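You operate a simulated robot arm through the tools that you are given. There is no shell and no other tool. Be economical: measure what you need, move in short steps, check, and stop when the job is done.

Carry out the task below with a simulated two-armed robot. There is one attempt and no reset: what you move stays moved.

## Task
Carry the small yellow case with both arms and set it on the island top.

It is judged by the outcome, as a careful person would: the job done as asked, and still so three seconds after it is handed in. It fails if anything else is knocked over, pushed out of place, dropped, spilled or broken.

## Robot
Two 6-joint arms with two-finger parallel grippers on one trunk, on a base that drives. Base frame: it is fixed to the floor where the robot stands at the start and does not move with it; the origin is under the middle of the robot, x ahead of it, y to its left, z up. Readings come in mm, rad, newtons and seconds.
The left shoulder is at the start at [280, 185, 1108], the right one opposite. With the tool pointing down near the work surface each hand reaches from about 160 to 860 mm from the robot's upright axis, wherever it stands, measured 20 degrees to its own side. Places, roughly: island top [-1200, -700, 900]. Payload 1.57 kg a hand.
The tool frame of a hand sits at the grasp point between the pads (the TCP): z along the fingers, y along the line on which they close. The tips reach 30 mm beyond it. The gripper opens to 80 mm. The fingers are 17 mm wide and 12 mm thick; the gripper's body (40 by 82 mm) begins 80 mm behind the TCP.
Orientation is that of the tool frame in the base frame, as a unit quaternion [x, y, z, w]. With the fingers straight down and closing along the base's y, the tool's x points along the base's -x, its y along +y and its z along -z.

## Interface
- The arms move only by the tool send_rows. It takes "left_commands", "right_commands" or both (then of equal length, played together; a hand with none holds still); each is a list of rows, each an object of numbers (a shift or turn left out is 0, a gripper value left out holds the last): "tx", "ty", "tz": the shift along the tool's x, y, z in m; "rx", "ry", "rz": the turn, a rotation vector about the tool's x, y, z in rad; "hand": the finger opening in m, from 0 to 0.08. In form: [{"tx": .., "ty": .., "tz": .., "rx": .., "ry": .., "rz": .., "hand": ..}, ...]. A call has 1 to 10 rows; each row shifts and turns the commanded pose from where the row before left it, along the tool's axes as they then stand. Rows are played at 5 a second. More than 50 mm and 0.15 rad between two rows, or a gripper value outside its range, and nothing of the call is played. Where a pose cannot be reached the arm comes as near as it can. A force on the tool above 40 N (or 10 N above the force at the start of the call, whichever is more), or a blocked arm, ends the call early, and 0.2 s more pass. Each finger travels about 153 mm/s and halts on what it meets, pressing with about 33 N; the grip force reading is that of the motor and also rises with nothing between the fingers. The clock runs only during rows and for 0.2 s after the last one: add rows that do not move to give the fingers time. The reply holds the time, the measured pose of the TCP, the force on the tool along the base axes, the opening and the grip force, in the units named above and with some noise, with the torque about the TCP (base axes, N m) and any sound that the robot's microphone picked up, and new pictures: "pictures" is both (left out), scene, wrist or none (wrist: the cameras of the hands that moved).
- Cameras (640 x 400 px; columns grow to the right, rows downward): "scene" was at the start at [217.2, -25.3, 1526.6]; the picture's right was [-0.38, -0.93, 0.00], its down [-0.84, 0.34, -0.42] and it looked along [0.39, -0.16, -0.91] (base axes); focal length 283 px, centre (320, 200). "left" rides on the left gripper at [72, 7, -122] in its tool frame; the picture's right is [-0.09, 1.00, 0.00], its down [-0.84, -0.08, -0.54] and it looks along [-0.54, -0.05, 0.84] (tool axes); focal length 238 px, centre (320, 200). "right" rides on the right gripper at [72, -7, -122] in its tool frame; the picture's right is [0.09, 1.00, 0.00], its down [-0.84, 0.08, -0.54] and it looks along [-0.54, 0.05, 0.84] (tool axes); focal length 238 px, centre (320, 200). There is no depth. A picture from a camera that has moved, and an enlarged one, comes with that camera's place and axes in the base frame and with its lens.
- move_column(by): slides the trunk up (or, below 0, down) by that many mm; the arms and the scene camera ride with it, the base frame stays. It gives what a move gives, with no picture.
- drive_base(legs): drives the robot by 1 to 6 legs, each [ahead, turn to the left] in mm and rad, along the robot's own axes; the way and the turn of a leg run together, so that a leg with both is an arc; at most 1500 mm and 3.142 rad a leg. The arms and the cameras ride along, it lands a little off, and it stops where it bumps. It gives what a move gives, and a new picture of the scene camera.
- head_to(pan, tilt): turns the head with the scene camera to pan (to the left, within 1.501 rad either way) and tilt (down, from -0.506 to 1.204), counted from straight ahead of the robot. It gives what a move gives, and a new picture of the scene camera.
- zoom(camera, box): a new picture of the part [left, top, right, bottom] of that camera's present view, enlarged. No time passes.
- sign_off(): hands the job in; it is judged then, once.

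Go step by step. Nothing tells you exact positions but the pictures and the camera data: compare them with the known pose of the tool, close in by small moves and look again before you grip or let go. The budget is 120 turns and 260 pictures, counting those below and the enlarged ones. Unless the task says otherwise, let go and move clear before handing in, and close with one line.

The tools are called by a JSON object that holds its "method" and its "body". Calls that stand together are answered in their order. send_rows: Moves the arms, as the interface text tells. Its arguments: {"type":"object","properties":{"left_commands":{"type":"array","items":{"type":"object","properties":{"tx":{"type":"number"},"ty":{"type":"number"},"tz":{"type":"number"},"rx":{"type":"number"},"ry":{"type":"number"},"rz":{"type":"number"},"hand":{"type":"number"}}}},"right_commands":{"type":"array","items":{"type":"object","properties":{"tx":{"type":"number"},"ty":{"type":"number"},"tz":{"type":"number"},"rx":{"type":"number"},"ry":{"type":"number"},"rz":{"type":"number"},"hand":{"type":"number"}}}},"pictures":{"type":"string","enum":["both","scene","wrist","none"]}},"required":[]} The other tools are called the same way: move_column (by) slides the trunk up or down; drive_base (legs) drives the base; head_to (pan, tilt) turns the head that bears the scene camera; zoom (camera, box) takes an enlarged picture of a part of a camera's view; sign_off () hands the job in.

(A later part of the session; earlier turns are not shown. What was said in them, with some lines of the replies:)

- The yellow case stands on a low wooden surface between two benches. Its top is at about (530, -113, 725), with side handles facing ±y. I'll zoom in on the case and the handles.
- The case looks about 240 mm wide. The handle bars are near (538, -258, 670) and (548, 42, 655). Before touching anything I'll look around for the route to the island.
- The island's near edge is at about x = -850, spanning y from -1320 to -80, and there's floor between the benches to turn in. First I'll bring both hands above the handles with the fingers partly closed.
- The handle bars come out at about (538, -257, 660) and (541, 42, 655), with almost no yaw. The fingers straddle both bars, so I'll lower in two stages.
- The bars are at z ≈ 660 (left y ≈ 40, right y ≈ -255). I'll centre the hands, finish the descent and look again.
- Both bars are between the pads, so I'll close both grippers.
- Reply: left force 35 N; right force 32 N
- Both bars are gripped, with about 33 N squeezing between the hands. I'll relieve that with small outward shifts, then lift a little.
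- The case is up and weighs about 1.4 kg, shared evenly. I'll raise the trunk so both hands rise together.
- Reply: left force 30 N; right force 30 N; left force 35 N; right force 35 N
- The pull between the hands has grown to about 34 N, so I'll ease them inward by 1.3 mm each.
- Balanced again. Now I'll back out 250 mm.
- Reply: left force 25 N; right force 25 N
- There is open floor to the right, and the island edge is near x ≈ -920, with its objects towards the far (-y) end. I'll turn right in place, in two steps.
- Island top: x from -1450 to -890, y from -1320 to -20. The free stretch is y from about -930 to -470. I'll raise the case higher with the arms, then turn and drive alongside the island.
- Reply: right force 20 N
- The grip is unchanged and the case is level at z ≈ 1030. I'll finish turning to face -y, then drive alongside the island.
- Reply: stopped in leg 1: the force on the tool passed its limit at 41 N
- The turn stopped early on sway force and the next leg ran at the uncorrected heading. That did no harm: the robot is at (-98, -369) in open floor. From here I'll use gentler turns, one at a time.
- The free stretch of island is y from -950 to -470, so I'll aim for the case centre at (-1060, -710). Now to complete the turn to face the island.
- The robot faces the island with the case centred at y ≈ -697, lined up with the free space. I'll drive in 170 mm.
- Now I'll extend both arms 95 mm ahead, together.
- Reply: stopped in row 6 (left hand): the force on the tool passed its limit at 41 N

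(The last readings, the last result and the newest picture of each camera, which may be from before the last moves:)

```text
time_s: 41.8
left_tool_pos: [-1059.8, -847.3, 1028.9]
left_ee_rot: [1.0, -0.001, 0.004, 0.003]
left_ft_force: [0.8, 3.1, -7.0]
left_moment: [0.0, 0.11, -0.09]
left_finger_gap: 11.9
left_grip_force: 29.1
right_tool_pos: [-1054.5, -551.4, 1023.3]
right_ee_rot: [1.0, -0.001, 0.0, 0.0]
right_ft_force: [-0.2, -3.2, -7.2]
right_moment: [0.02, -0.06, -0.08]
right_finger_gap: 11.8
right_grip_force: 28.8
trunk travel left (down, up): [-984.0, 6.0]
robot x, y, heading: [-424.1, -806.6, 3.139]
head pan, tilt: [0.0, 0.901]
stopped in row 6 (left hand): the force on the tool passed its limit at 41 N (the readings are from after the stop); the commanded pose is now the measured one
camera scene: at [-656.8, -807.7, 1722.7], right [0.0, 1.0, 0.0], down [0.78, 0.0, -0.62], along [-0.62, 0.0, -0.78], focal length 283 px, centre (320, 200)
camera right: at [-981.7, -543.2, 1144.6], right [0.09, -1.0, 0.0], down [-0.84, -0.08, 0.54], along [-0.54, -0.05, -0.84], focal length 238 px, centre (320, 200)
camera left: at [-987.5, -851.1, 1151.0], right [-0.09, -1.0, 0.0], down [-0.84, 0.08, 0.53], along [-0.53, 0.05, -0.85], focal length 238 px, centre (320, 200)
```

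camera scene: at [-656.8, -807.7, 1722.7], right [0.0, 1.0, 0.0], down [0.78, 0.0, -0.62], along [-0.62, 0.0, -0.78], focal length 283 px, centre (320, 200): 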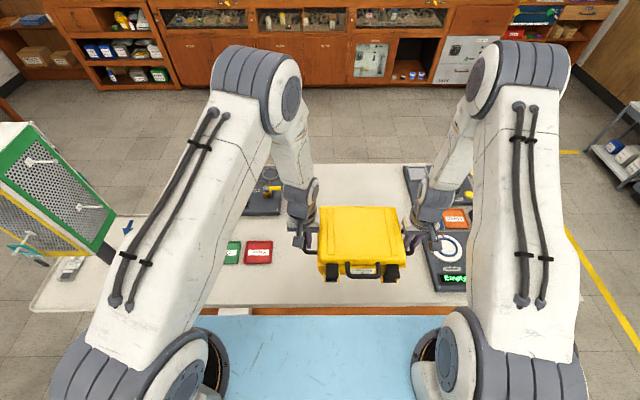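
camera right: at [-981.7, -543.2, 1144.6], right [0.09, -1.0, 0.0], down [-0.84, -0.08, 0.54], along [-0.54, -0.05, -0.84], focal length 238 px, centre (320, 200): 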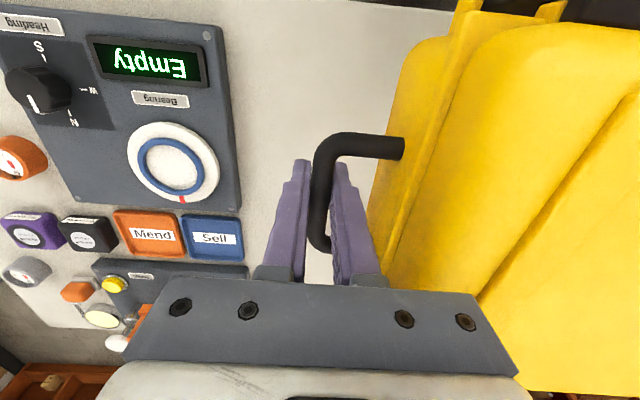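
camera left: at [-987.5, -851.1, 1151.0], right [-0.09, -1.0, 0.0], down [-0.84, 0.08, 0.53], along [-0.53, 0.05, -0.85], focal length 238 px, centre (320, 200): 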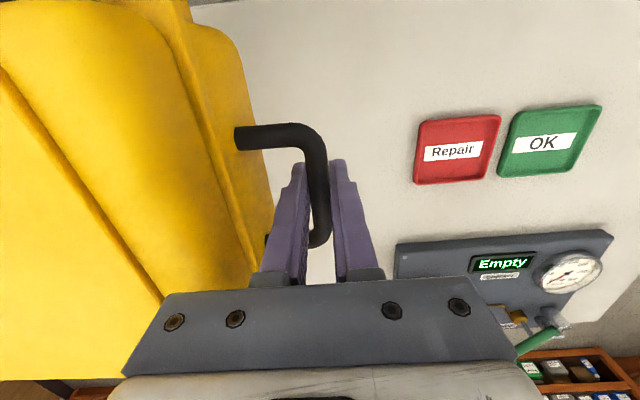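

The case is over clear island top. I'll lower by about 50 mm and level the left side, then check.

{"method": "send_rows", "body": {"left_commands": [{"tz": 0.007}, {"tz": 0.013}, {"tz": 0.013}, {"tz": 0.012}, {"tz": 0.01}, {}], "right_commands": [{"tz": 0.005}, {"tz": 0.012}, {"tz": 0.012}, {"tz": 0.012}, {"tz": 0.009}, {}], "pictures": "wrist"}}

{"method": "zoom", "body": {"camera": "scene", "box": [260, 180, 480, 320]}}

```text
time_s: 43.2
left_tool_pos: [-1060.2, -846.3, 972.3]
left_ee_rot: [1.0, 0.0, 0.004, 0.002]
left_ft_force: [-1.6, -14.1, -6.6]
left_moment: [0.1, 0.34, 0.06]
left_finger_gap: 11.6
left_grip_force: 28.9
right_tool_pos: [-1055.6, -551.0, 973.5]
right_ee_rot: [1.0, -0.002, -0.001, -0.001]
right_ft_force: [0.4, 13.9, -8.1]
right_moment: [-0.04, -0.28, 0.12]
right_finger_gap: 11.6
right_grip_force: 28.5
trunk travel left (down, up): [-984.0, 6.0]
robot x, y, heading: [-423.8, -807.5, 3.133]
head pan, tilt: [0.0, 0.901]
camera right: at [-983.6, -543.3, 1095.0], right [0.09, -1.0, 0.0], down [-0.84, -0.08, 0.54], along [-0.54, -0.05, -0.84], focal length 238 px, centre (320, 200)
camera left: at [-987.7, -850.9, 1095.9], right [-0.09, -1.0, 0.0], down [-0.84, 0.08, 0.53], along [-0.53, 0.05, -0.85], focal length 238 px, centre (320, 200)
```

right: 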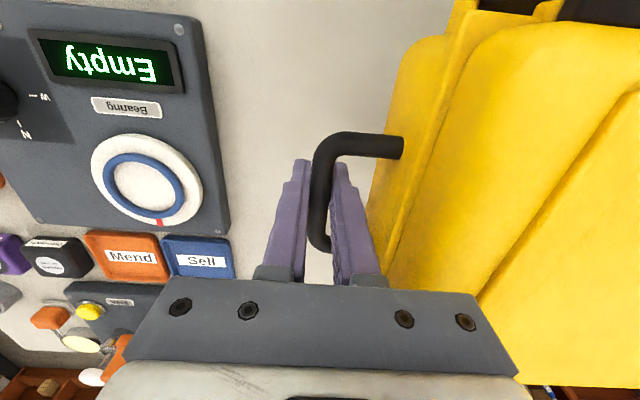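
left: 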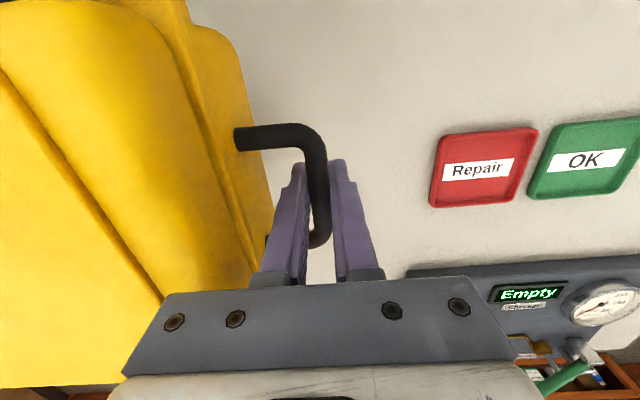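

```text
2.86 times, centred on (370, 250) of scene
camera zoom: at [-657.0, -807.7, 1722.7], right [0.0, 1.0, 0.0], down [0.78, 0.0, -0.62], along [-0.62, 0.0, -0.78], focal length 809 px, centre (177, 57)
```

zoom: 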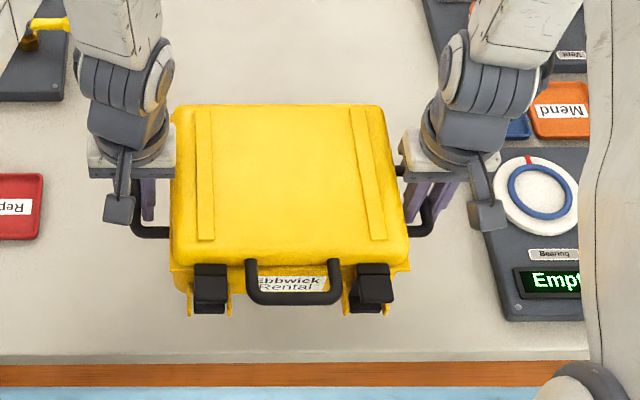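

Still hovering. I'll lower in small steps and watch the vertical force.

{"method": "send_rows", "body": {"left_commands": [{"ty": 0.0006}, {"tz": 0.005}, {"tz": 0.004}, {"tz": 0.004}, {}], "right_commands": [{"ty": -0.0006}, {"tz": 0.005}, {"tz": 0.005}, {"tz": 0.004}, {}], "pictures": "none"}}

```text
time_s: 44.4
left_tool_pos: [-1060.7, -846.5, 961.1]
left_ee_rot: [1.0, 0.0, 0.003, 0.001]
left_ft_force: [0.4, 10.3, -6.7]
left_moment: [-0.08, -0.3, 0.07]
left_finger_gap: 11.9
left_grip_force: 29.3
right_tool_pos: [-1056.1, -549.6, 957.1]
right_ee_rot: [1.0, -0.001, 0.0, 0.0]
right_ft_force: [0.6, -9.6, -7.4]
right_moment: [0.03, 0.34, 0.03]
right_finger_gap: 11.5
right_grip_force: 28.6
trunk travel left (down, up): [-984.0, 6.0]
robot x, y, heading: [-421.6, -810.2, 3.136]
head pan, tilt: [0.0, 0.901]
```

{"method": "send_rows", "body": {"left_commands": [{"tz": 0.004}, {"tz": 0.003}, {"tz": 0.003}, {}], "right_commands": [{"tz": 0.003}, {"tz": 0.002}, {"tz": 0.003}, {}], "pictures": "wrist"}}

{"method": "zoom", "body": {"camera": "scene", "box": [260, 180, 480, 320]}}

```text
time_s: 45.4
left_tool_pos: [-1059.7, -845.2, 951.5]
left_ee_rot: [1.0, -0.001, 0.002, 0.002]
left_ft_force: [0.6, 21.2, -6.5]
left_moment: [-0.11, 0.23, -0.05]
left_finger_gap: 11.5
left_grip_force: 28.7
right_tool_pos: [-1055.4, -549.9, 951.3]
right_ee_rot: [1.0, -0.001, 0.0, 0.0]
right_ft_force: [0.0, -20.0, -7.5]
right_moment: [0.13, -0.15, -0.02]
right_finger_gap: 11.4
right_grip_force: 28.9
trunk travel left (down, up): [-984.0, 6.0]
robot x, y, heading: [-426.4, -804.4, 3.137]
head pan, tilt: [0.0, 0.901]
camera right: at [-983.3, -542.3, 1072.0], right [0.09, -1.0, 0.0], down [-0.84, -0.08, 0.54], along [-0.54, -0.05, -0.84], focal length 238 px, centre (320, 200)
camera left: at [-987.7, -850.6, 1073.1], right [-0.09, -1.0, 0.0], down [-0.84, 0.08, 0.54], along [-0.54, 0.05, -0.84], focal length 238 px, centre (320, 200)
```

right: 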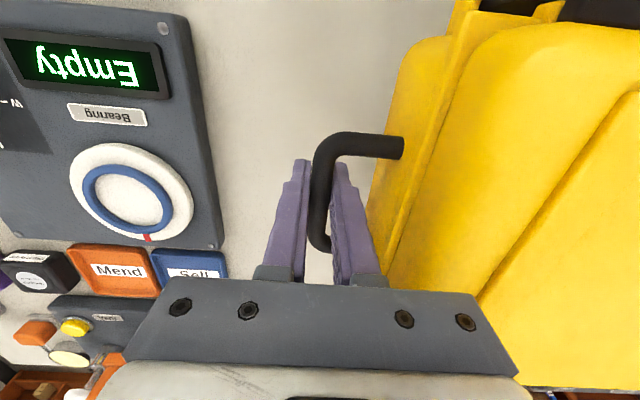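
left: 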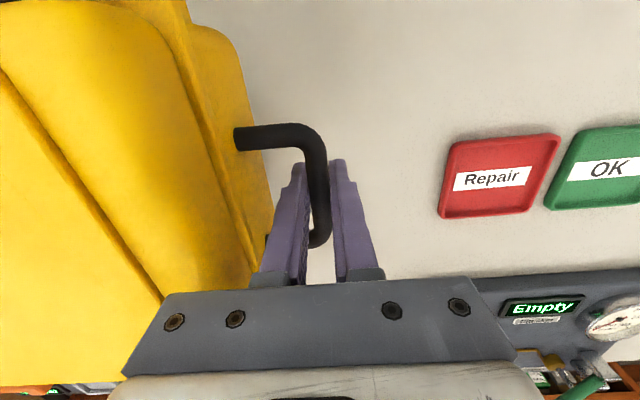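

```text
2.86 times, centred on (370, 250) of scene
camera zoom: at [-656.9, -807.7, 1722.7], right [0.0, 1.0, 0.0], down [0.78, 0.0, -0.62], along [-0.62, 0.0, -0.78], focal length 809 px, centre (177, 57)
```

zoom: 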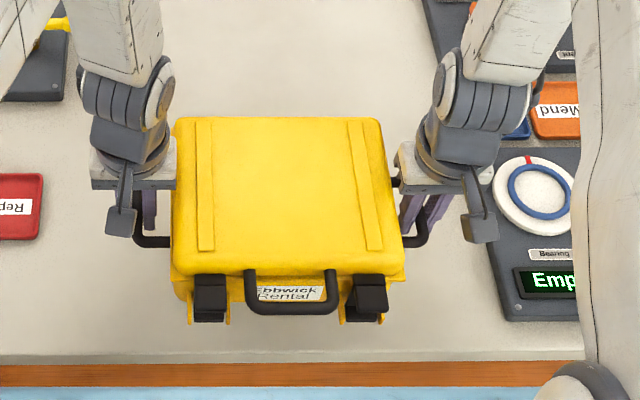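

{"method": "send_rows", "body": {"left_commands": [{"ty": -0.0007, "tz": 0.002}, {"tz": 0.003}, {"tz": 0.003}, {}], "right_commands": [{"ty": 0.0007, "tz": 0.002}, {"tz": 0.003}, {"tz": 0.003}, {}], "pictures": "none"}}

```text
time_s: 46.4
left_tool_pos: [-1059.7, -846.5, 942.9]
left_ee_rot: [1.0, -0.001, 0.005, 0.003]
left_ft_force: [1.2, 15.9, -7.0]
left_moment: [-0.07, 0.47, -0.07]
left_finger_gap: 11.5
left_grip_force: 28.9
right_tool_pos: [-1055.0, -551.5, 942.5]
right_ee_rot: [1.0, -0.001, -0.001, 0.0]
right_ft_force: [-1.3, -16.5, -6.9]
right_moment: [0.08, -0.43, -0.15]
right_finger_gap: 11.5
right_grip_force: 29.6
trunk travel left (down, up): [-984.0, 6.0]
robot x, y, heading: [-421.9, -804.3, 3.138]
head pan, tilt: [0.0, 0.901]
```

{"method": "send_rows", "body": {"left_commands": [{"ty": -0.0005, "tz": 0.002}, {"tz": 0.002}, {"tz": 0.002}, {}], "right_commands": [{"ty": 0.0005, "tz": 0.002}, {"tz": 0.002}, {"tz": 0.002}, {}], "pictures": "wrist"}}

{"method": "zoom", "body": {"camera": "scene", "box": [260, 180, 480, 320]}}

```text
time_s: 47.4
left_tool_pos: [-1060.2, -846.9, 937.5]
left_ee_rot: [1.0, -0.001, 0.003, 0.002]
left_ft_force: [0.7, 16.3, -6.5]
left_moment: [-0.1, -0.4, -0.12]
left_finger_gap: 11.3
left_grip_force: 29.4
right_tool_pos: [-1054.8, -551.4, 936.7]
right_ee_rot: [1.0, -0.002, -0.002, 0.0]
right_ft_force: [-1.2, -14.8, -7.0]
right_moment: [0.07, 0.43, -0.11]
right_finger_gap: 11.8
right_grip_force: 29.1
trunk travel left (down, up): [-984.0, 6.0]
robot x, y, heading: [-422.6, -807.1, 3.139]
head pan, tilt: [0.0, 0.901]
camera right: at [-982.2, -543.1, 1058.9], right [0.09, -1.0, 0.0], down [-0.84, -0.08, 0.54], along [-0.54, -0.05, -0.84], focal length 238 px, centre (320, 200)
camera left: at [-987.6, -851.2, 1060.2], right [-0.09, -1.0, 0.0], down [-0.84, 0.08, 0.54], along [-0.53, 0.05, -0.84], focal length 238 px, centre (320, 200)
```

right: 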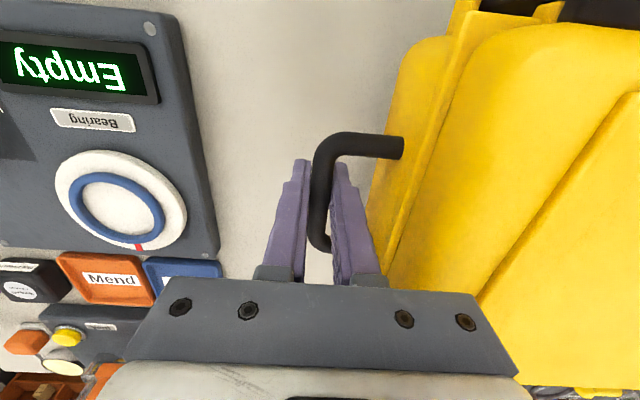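
left: 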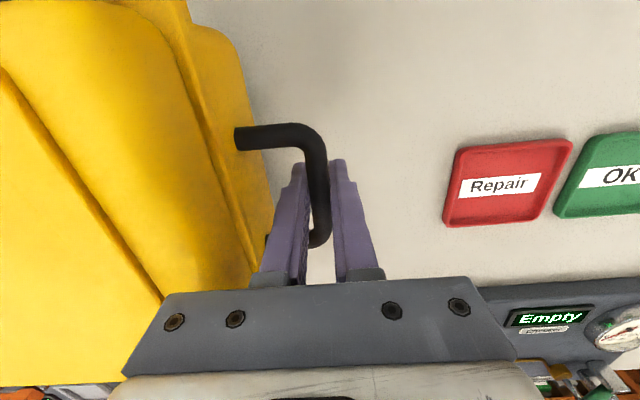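

```text
2.86 times, centred on (370, 250) of scene
camera zoom: at [-656.9, -807.7, 1722.7], right [0.0, 1.0, 0.0], down [0.78, 0.0, -0.62], along [-0.62, 0.0, -0.78], focal length 809 px, centre (177, 57)
```

zoom: 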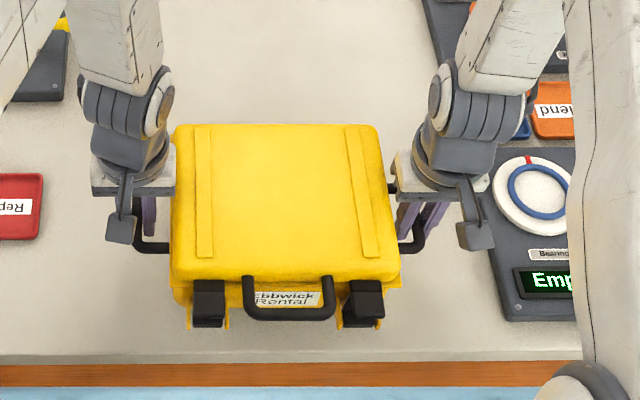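

{"method": "send_rows", "body": {"left_commands": [{"ty": -0.0005, "tz": 0.002}, {"tz": 0.002}, {"tz": 0.002}, {"tz": 0.002}, {}], "right_commands": [{"ty": 0.0005, "tz": 0.002}, {"tz": 0.002}, {"tz": 0.002}, {"tz": 0.002}, {}], "pictures": "none"}}

```text
time_s: 48.6
left_tool_pos: [-1058.3, -846.8, 929.8]
left_ee_rot: [1.0, 0.0, 0.005, 0.003]
left_ft_force: [-1.1, -20.7, -7.1]
left_moment: [0.15, 0.7, 0.06]
left_finger_gap: 11.6
left_grip_force: 29.2
right_tool_pos: [-1056.7, -550.6, 929.5]
right_ee_rot: [1.0, -0.002, -0.001, 0.0]
right_ft_force: [1.2, 21.3, -7.2]
right_moment: [-0.06, -0.66, 0.21]
right_finger_gap: 11.8
right_grip_force: 29.2
trunk travel left (down, up): [-984.0, 6.0]
robot x, y, heading: [-423.3, -806.2, 3.136]
head pan, tilt: [0.0, 0.901]
```

{"method": "send_rows", "body": {"left_commands": [{"ty": 0.0005, "tz": 0.002}, {"tz": 0.002}, {"tz": 0.002}, {}], "right_commands": [{"ty": -0.0005, "tz": 0.002}, {"tz": 0.002}, {"tz": 0.002}, {}], "pictures": "none"}}

{"method": "zoom", "body": {"camera": "right", "box": [230, 100, 430, 300]}}

{"method": "zoom", "body": {"camera": "scene", "box": [290, 220, 450, 320]}}

```text
time_s: 49.6
left_tool_pos: [-1058.9, -847.7, 922.0]
left_ee_rot: [1.0, -0.001, 0.004, 0.003]
left_ft_force: [0.5, -16.4, -6.6]
left_moment: [0.06, -0.71, -0.07]
left_finger_gap: 11.8
left_grip_force: 28.6
right_tool_pos: [-1055.8, -551.3, 924.3]
right_ee_rot: [1.0, -0.002, -0.001, -0.001]
right_ft_force: [0.3, 16.6, -6.3]
right_moment: [-0.08, 0.72, -0.01]
right_finger_gap: 11.9
right_grip_force: 28.9
trunk travel left (down, up): [-984.0, 6.0]
robot x, y, heading: [-423.3, -803.6, 3.135]
head pan, tilt: [0.0, 0.901]
```

```text
2.00 times, centred on (330, 200) of right
camera zoom: at [-982.5, -544.3, 1045.4], right [0.09, -1.0, 0.0], down [-0.84, -0.08, 0.54], along [-0.54, -0.05, -0.84], focal length 477 px, centre (300, 200)
```

zoom: 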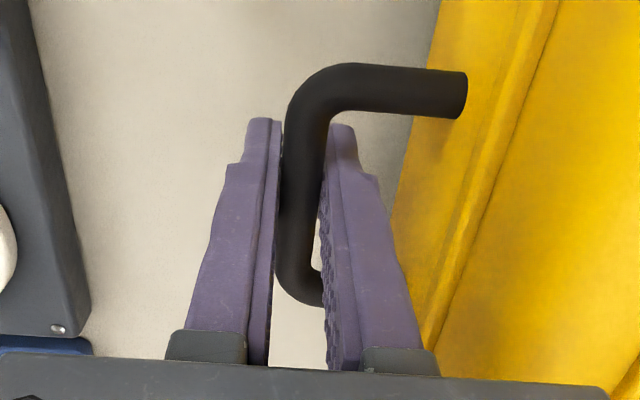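

```text
4.00 times, centred on (370, 270) of scene
camera zoom: at [-656.9, -807.8, 1722.7], right [0.0, 1.0, 0.0], down [0.78, 0.0, -0.62], along [-0.62, 0.0, -0.78], focal length 1133 px, centre (120, -80)
```

zoom: 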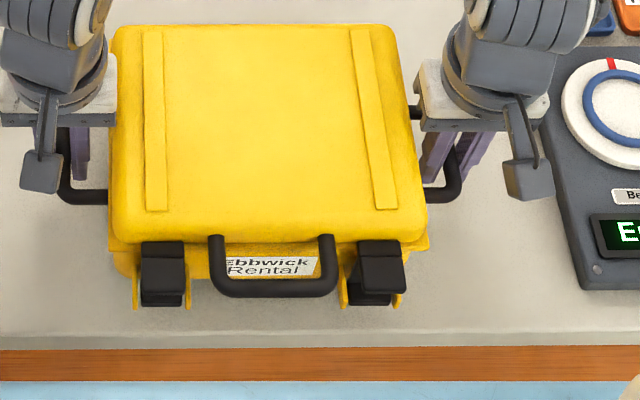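

Triangulating the board on the island suggests the top is nearer z ≈ 840, so there's more room below. I'll keep lowering in steps.

{"method": "send_rows", "body": {"left_commands": [{"ty": 0.0005, "tz": 0.003}, {"tz": 0.003}, {"tz": 0.003}, {"tz": 0.003}, {"tz": 0.003}, {}], "right_commands": [{"ty": -0.0005, "tz": 0.003}, {"tz": 0.003}, {"tz": 0.003}, {"tz": 0.003}, {"tz": 0.003}, {}], "pictures": "none"}}

```text
time_s: 51.0
left_tool_pos: [-1059.8, -847.5, 907.4]
left_ee_rot: [1.0, -0.001, 0.003, 0.002]
left_ft_force: [1.4, 6.0, -7.7]
left_moment: [-0.01, 0.21, -0.22]
left_finger_gap: 11.9
left_grip_force: 28.9
right_tool_pos: [-1054.5, -550.9, 908.6]
right_ee_rot: [1.0, 0.0, 0.0, 0.001]
right_ft_force: [-1.8, -6.2, -6.5]
right_moment: [0.06, -0.16, -0.26]
right_finger_gap: 11.4
right_grip_force: 28.9
trunk travel left (down, up): [-984.0, 6.0]
robot x, y, heading: [-425.0, -803.9, 3.139]
head pan, tilt: [0.0, 0.901]
```

{"method": "send_rows", "body": {"left_commands": [{"tz": 0.003}, {"tz": 0.003}, {"tz": 0.003}, {}], "right_commands": [{"tz": 0.003}, {"tz": 0.003}, {"tz": 0.003}, {}], "pictures": "wrist"}}

{"method": "zoom", "body": {"camera": "scene", "box": [290, 220, 450, 320]}}

```text
time_s: 52.0
left_tool_pos: [-1060.1, -846.7, 900.1]
left_ee_rot: [1.0, -0.001, 0.003, 0.001]
left_ft_force: [0.6, 10.4, 14.5]
left_moment: [-0.02, -0.72, -0.1]
left_finger_gap: 11.7
left_grip_force: 28.7
right_tool_pos: [-1054.5, -552.8, 900.9]
right_ee_rot: [1.0, -0.001, 0.0, 0.0]
right_ft_force: [-1.6, -12.2, -2.7]
right_moment: [0.01, -0.88, -0.22]
right_finger_gap: 11.6
right_grip_force: 29.5
trunk travel left (down, up): [-984.0, 6.0]
robot x, y, heading: [-422.7, -807.6, 3.134]
head pan, tilt: [0.0, 0.901]
camera right: at [-982.2, -543.5, 1022.3], right [0.09, -1.0, 0.0], down [-0.84, -0.08, 0.54], along [-0.54, -0.05, -0.84], focal length 238 px, centre (320, 200)
camera left: at [-987.5, -851.6, 1022.4], right [-0.09, -1.0, 0.0], down [-0.84, 0.08, 0.54], along [-0.54, 0.05, -0.84], focal length 238 px, centre (320, 200)
```

right: 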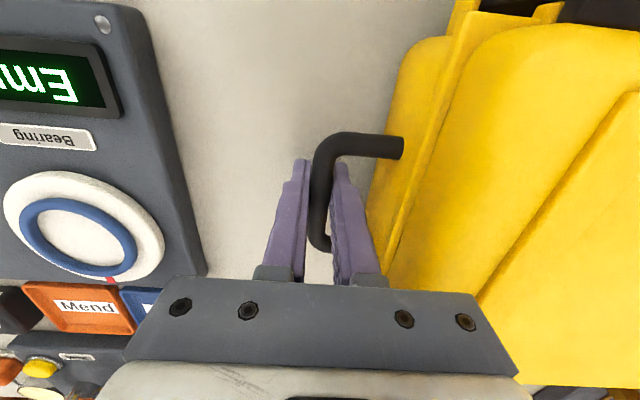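
left: 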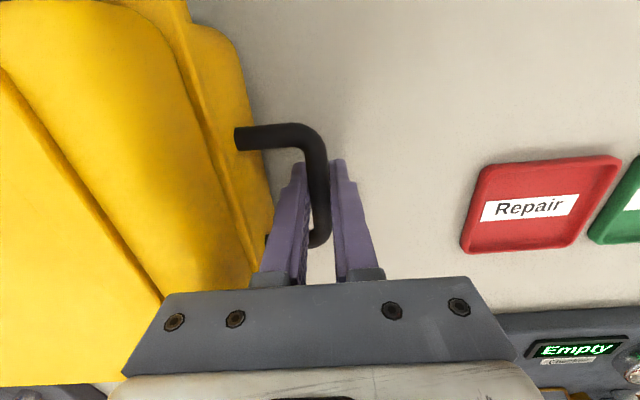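

```text
4.00 times, centred on (370, 270) of scene
camera zoom: at [-655.9, -807.8, 1723.3], right [0.0, 1.0, 0.0], down [0.78, 0.0, -0.62], along [-0.62, 0.0, -0.78], focal length 1133 px, centre (120, -80)
```

zoom: 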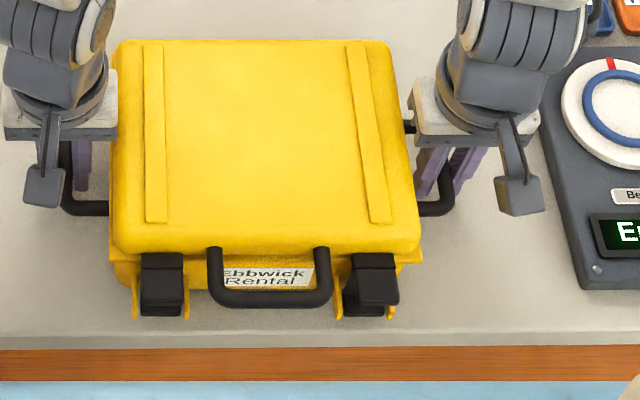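

The case has touched down, left side first. I'll let the right side settle and ease the left.

{"method": "send_rows", "body": {"left_commands": [{"tz": -0.001}, {"tz": -0.0005}, {}], "right_commands": [{"tz": 0.001}, {"tz": 0.0}, {}], "pictures": "none"}}

```text
time_s: 52.8
left_tool_pos: [-1059.5, -846.6, 901.7]
left_ee_rot: [1.0, -0.002, 0.002, 0.002]
left_ft_force: [-0.3, 29.6, -1.3]
left_moment: [-0.1, 0.22, 0.09]
left_finger_gap: 11.8
left_grip_force: 28.8
right_tool_pos: [-1053.8, -550.5, 900.5]
right_ee_rot: [1.0, -0.001, -0.004, -0.001]
right_ft_force: [-5.2, -25.2, 21.2]
right_moment: [0.07, -0.01, -0.01]
right_finger_gap: 11.9
right_grip_force: 29.0
trunk travel left (down, up): [-984.0, 6.0]
robot x, y, heading: [-422.8, -804.9, 3.137]
head pan, tilt: [0.0, 0.901]
```

{"method": "send_rows", "body": {"left_commands": [{"ty": -0.001}, {}], "right_commands": [{"ty": 0.001, "tz": -0.0008}, {}], "pictures": "none"}}

```text
time_s: 53.4
left_tool_pos: [-1060.0, -846.7, 900.1]
left_ee_rot: [1.0, 0.0, 0.004, 0.003]
left_ft_force: [-1.8, 12.0, -1.4]
left_moment: [-0.08, 0.63, -0.05]
left_finger_gap: 11.7
left_grip_force: 29.2
right_tool_pos: [-1054.2, -551.2, 899.9]
right_ee_rot: [1.0, -0.002, -0.002, -0.001]
right_ft_force: [-5.4, -13.1, 4.0]
right_moment: [0.07, 0.84, 0.08]
right_finger_gap: 11.8
right_grip_force: 29.0
trunk travel left (down, up): [-984.0, 6.0]
robot x, y, heading: [-425.6, -807.0, 3.139]
head pan, tilt: [0.0, 0.901]
```

The case is resting on the island. I'll open both grippers gently to 34 mm.

{"method": "send_rows", "body": {"left_commands": [{"ty": -0.0005, "hand": 0.02}, {"hand": 0.034}, {}], "right_commands": [{"ty": 0.0005, "hand": 0.02}, {"hand": 0.034}, {}], "pictures": "wrist"}}

```text
time_s: 54.2
left_tool_pos: [-1059.0, -846.2, 901.0]
left_ee_rot: [1.0, 0.0, 0.004, 0.002]
left_ft_force: [0.5, -0.4, 0.1]
left_moment: [0.04, 0.02, 0.02]
left_finger_gap: 34.0
left_grip_force: 0.2
right_tool_pos: [-1053.8, -553.1, 900.4]
right_ee_rot: [1.0, -0.001, -0.001, 0.0]
right_ft_force: [-0.2, -0.7, 0.9]
right_moment: [0.01, 0.01, 0.0]
right_finger_gap: 34.0
right_grip_force: 0.1
trunk travel left (down, up): [-984.0, 6.0]
robot x, y, heading: [-422.8, -808.4, 3.134]
head pan, tilt: [0.0, 0.901]
camera right: at [-981.6, -544.2, 1021.3], right [0.09, -1.0, 0.0], down [-0.84, -0.08, 0.54], along [-0.54, -0.05, -0.84], focal length 238 px, centre (320, 200)
camera left: at [-986.1, -851.1, 1023.2], right [-0.09, -1.0, 0.0], down [-0.84, 0.08, 0.54], along [-0.53, 0.05, -0.84], focal length 238 px, centre (320, 200)
```

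right: 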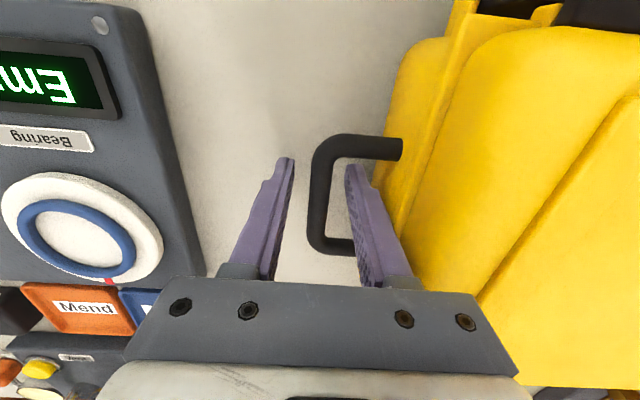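
left: 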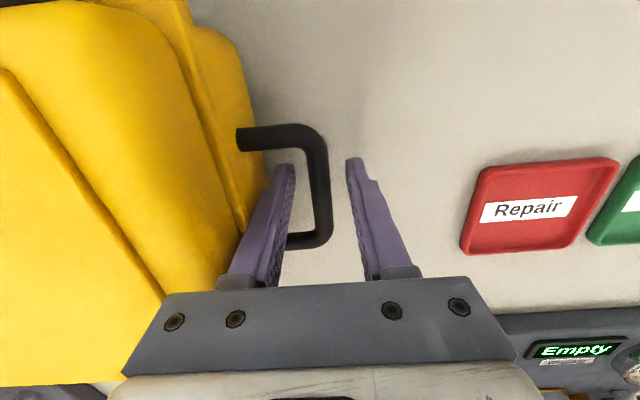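

Both hands are free of the bars, which are well clear of the pads. I'll raise straight up past the case.

{"method": "send_rows", "body": {"left_commands": [{"tz": -0.015}, {"tz": -0.03}, {"tz": -0.03}, {"tz": -0.03}, {"tz": -0.03}, {"tz": -0.03}, {}], "right_commands": [{"tz": -0.015}, {"tz": -0.03}, {"tz": -0.03}, {"tz": -0.03}, {"tz": -0.03}, {"tz": -0.03}, {}], "pictures": "both"}}

```text
time_s: 55.8
left_tool_pos: [-1059.7, -844.1, 1065.0]
left_ee_rot: [1.0, -0.001, 0.003, 0.001]
left_ft_force: [-0.2, 0.8, 0.0]
left_moment: [-0.02, 0.02, -0.02]
left_finger_gap: 34.2
left_grip_force: 0.1
right_tool_pos: [-1053.6, -552.7, 1062.5]
right_ee_rot: [1.0, -0.001, 0.0, 0.0]
right_ft_force: [0.2, -0.5, 0.1]
right_moment: [0.01, 0.0, 0.01]
right_finger_gap: 34.0
right_grip_force: 0.0
trunk travel left (down, up): [-984.0, 6.0]
robot x, y, heading: [-422.8, -805.4, 3.139]
head pan, tilt: [0.0, 0.901]
camera scene: at [-655.9, -808.0, 1722.9], right [0.0, 1.0, 0.0], down [0.78, 0.0, -0.62], along [-0.62, 0.0, -0.78], focal length 283 px, centre (320, 200)
camera right: at [-982.1, -545.3, 1185.3], right [0.09, -1.0, 0.0], down [-0.84, -0.08, 0.54], along [-0.54, -0.05, -0.84], focal length 238 px, centre (320, 200)
camera left: at [-987.1, -848.6, 1188.1], right [-0.09, -1.0, 0.0], down [-0.84, 0.08, 0.54], along [-0.53, 0.05, -0.84], focal length 238 px, centre (320, 200)
```

scene: 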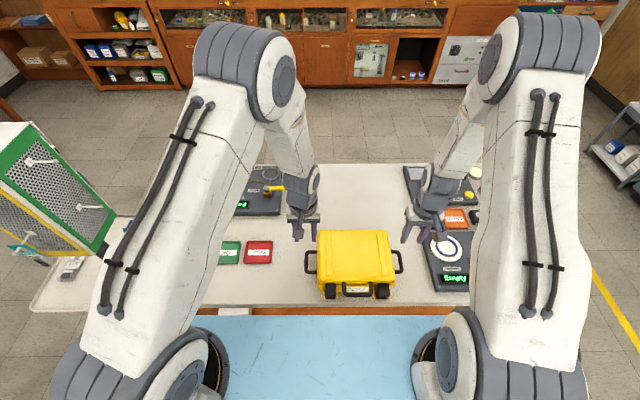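
right: 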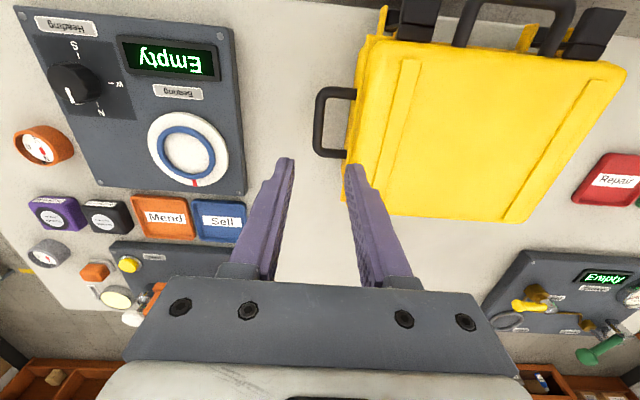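
left: 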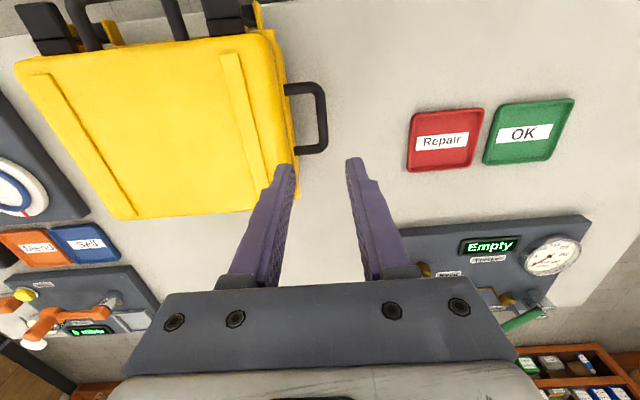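

The case stands flat on the island top, clear of everything else, and both hands are above it. I'm handing in.

{"method": "sign_off", "body": {}}

```text
The job is handed in.
```

I carried the small yellow case with both arms and set it on a clear part of the island top. Both hands are released and clear, and nothing else was moved.
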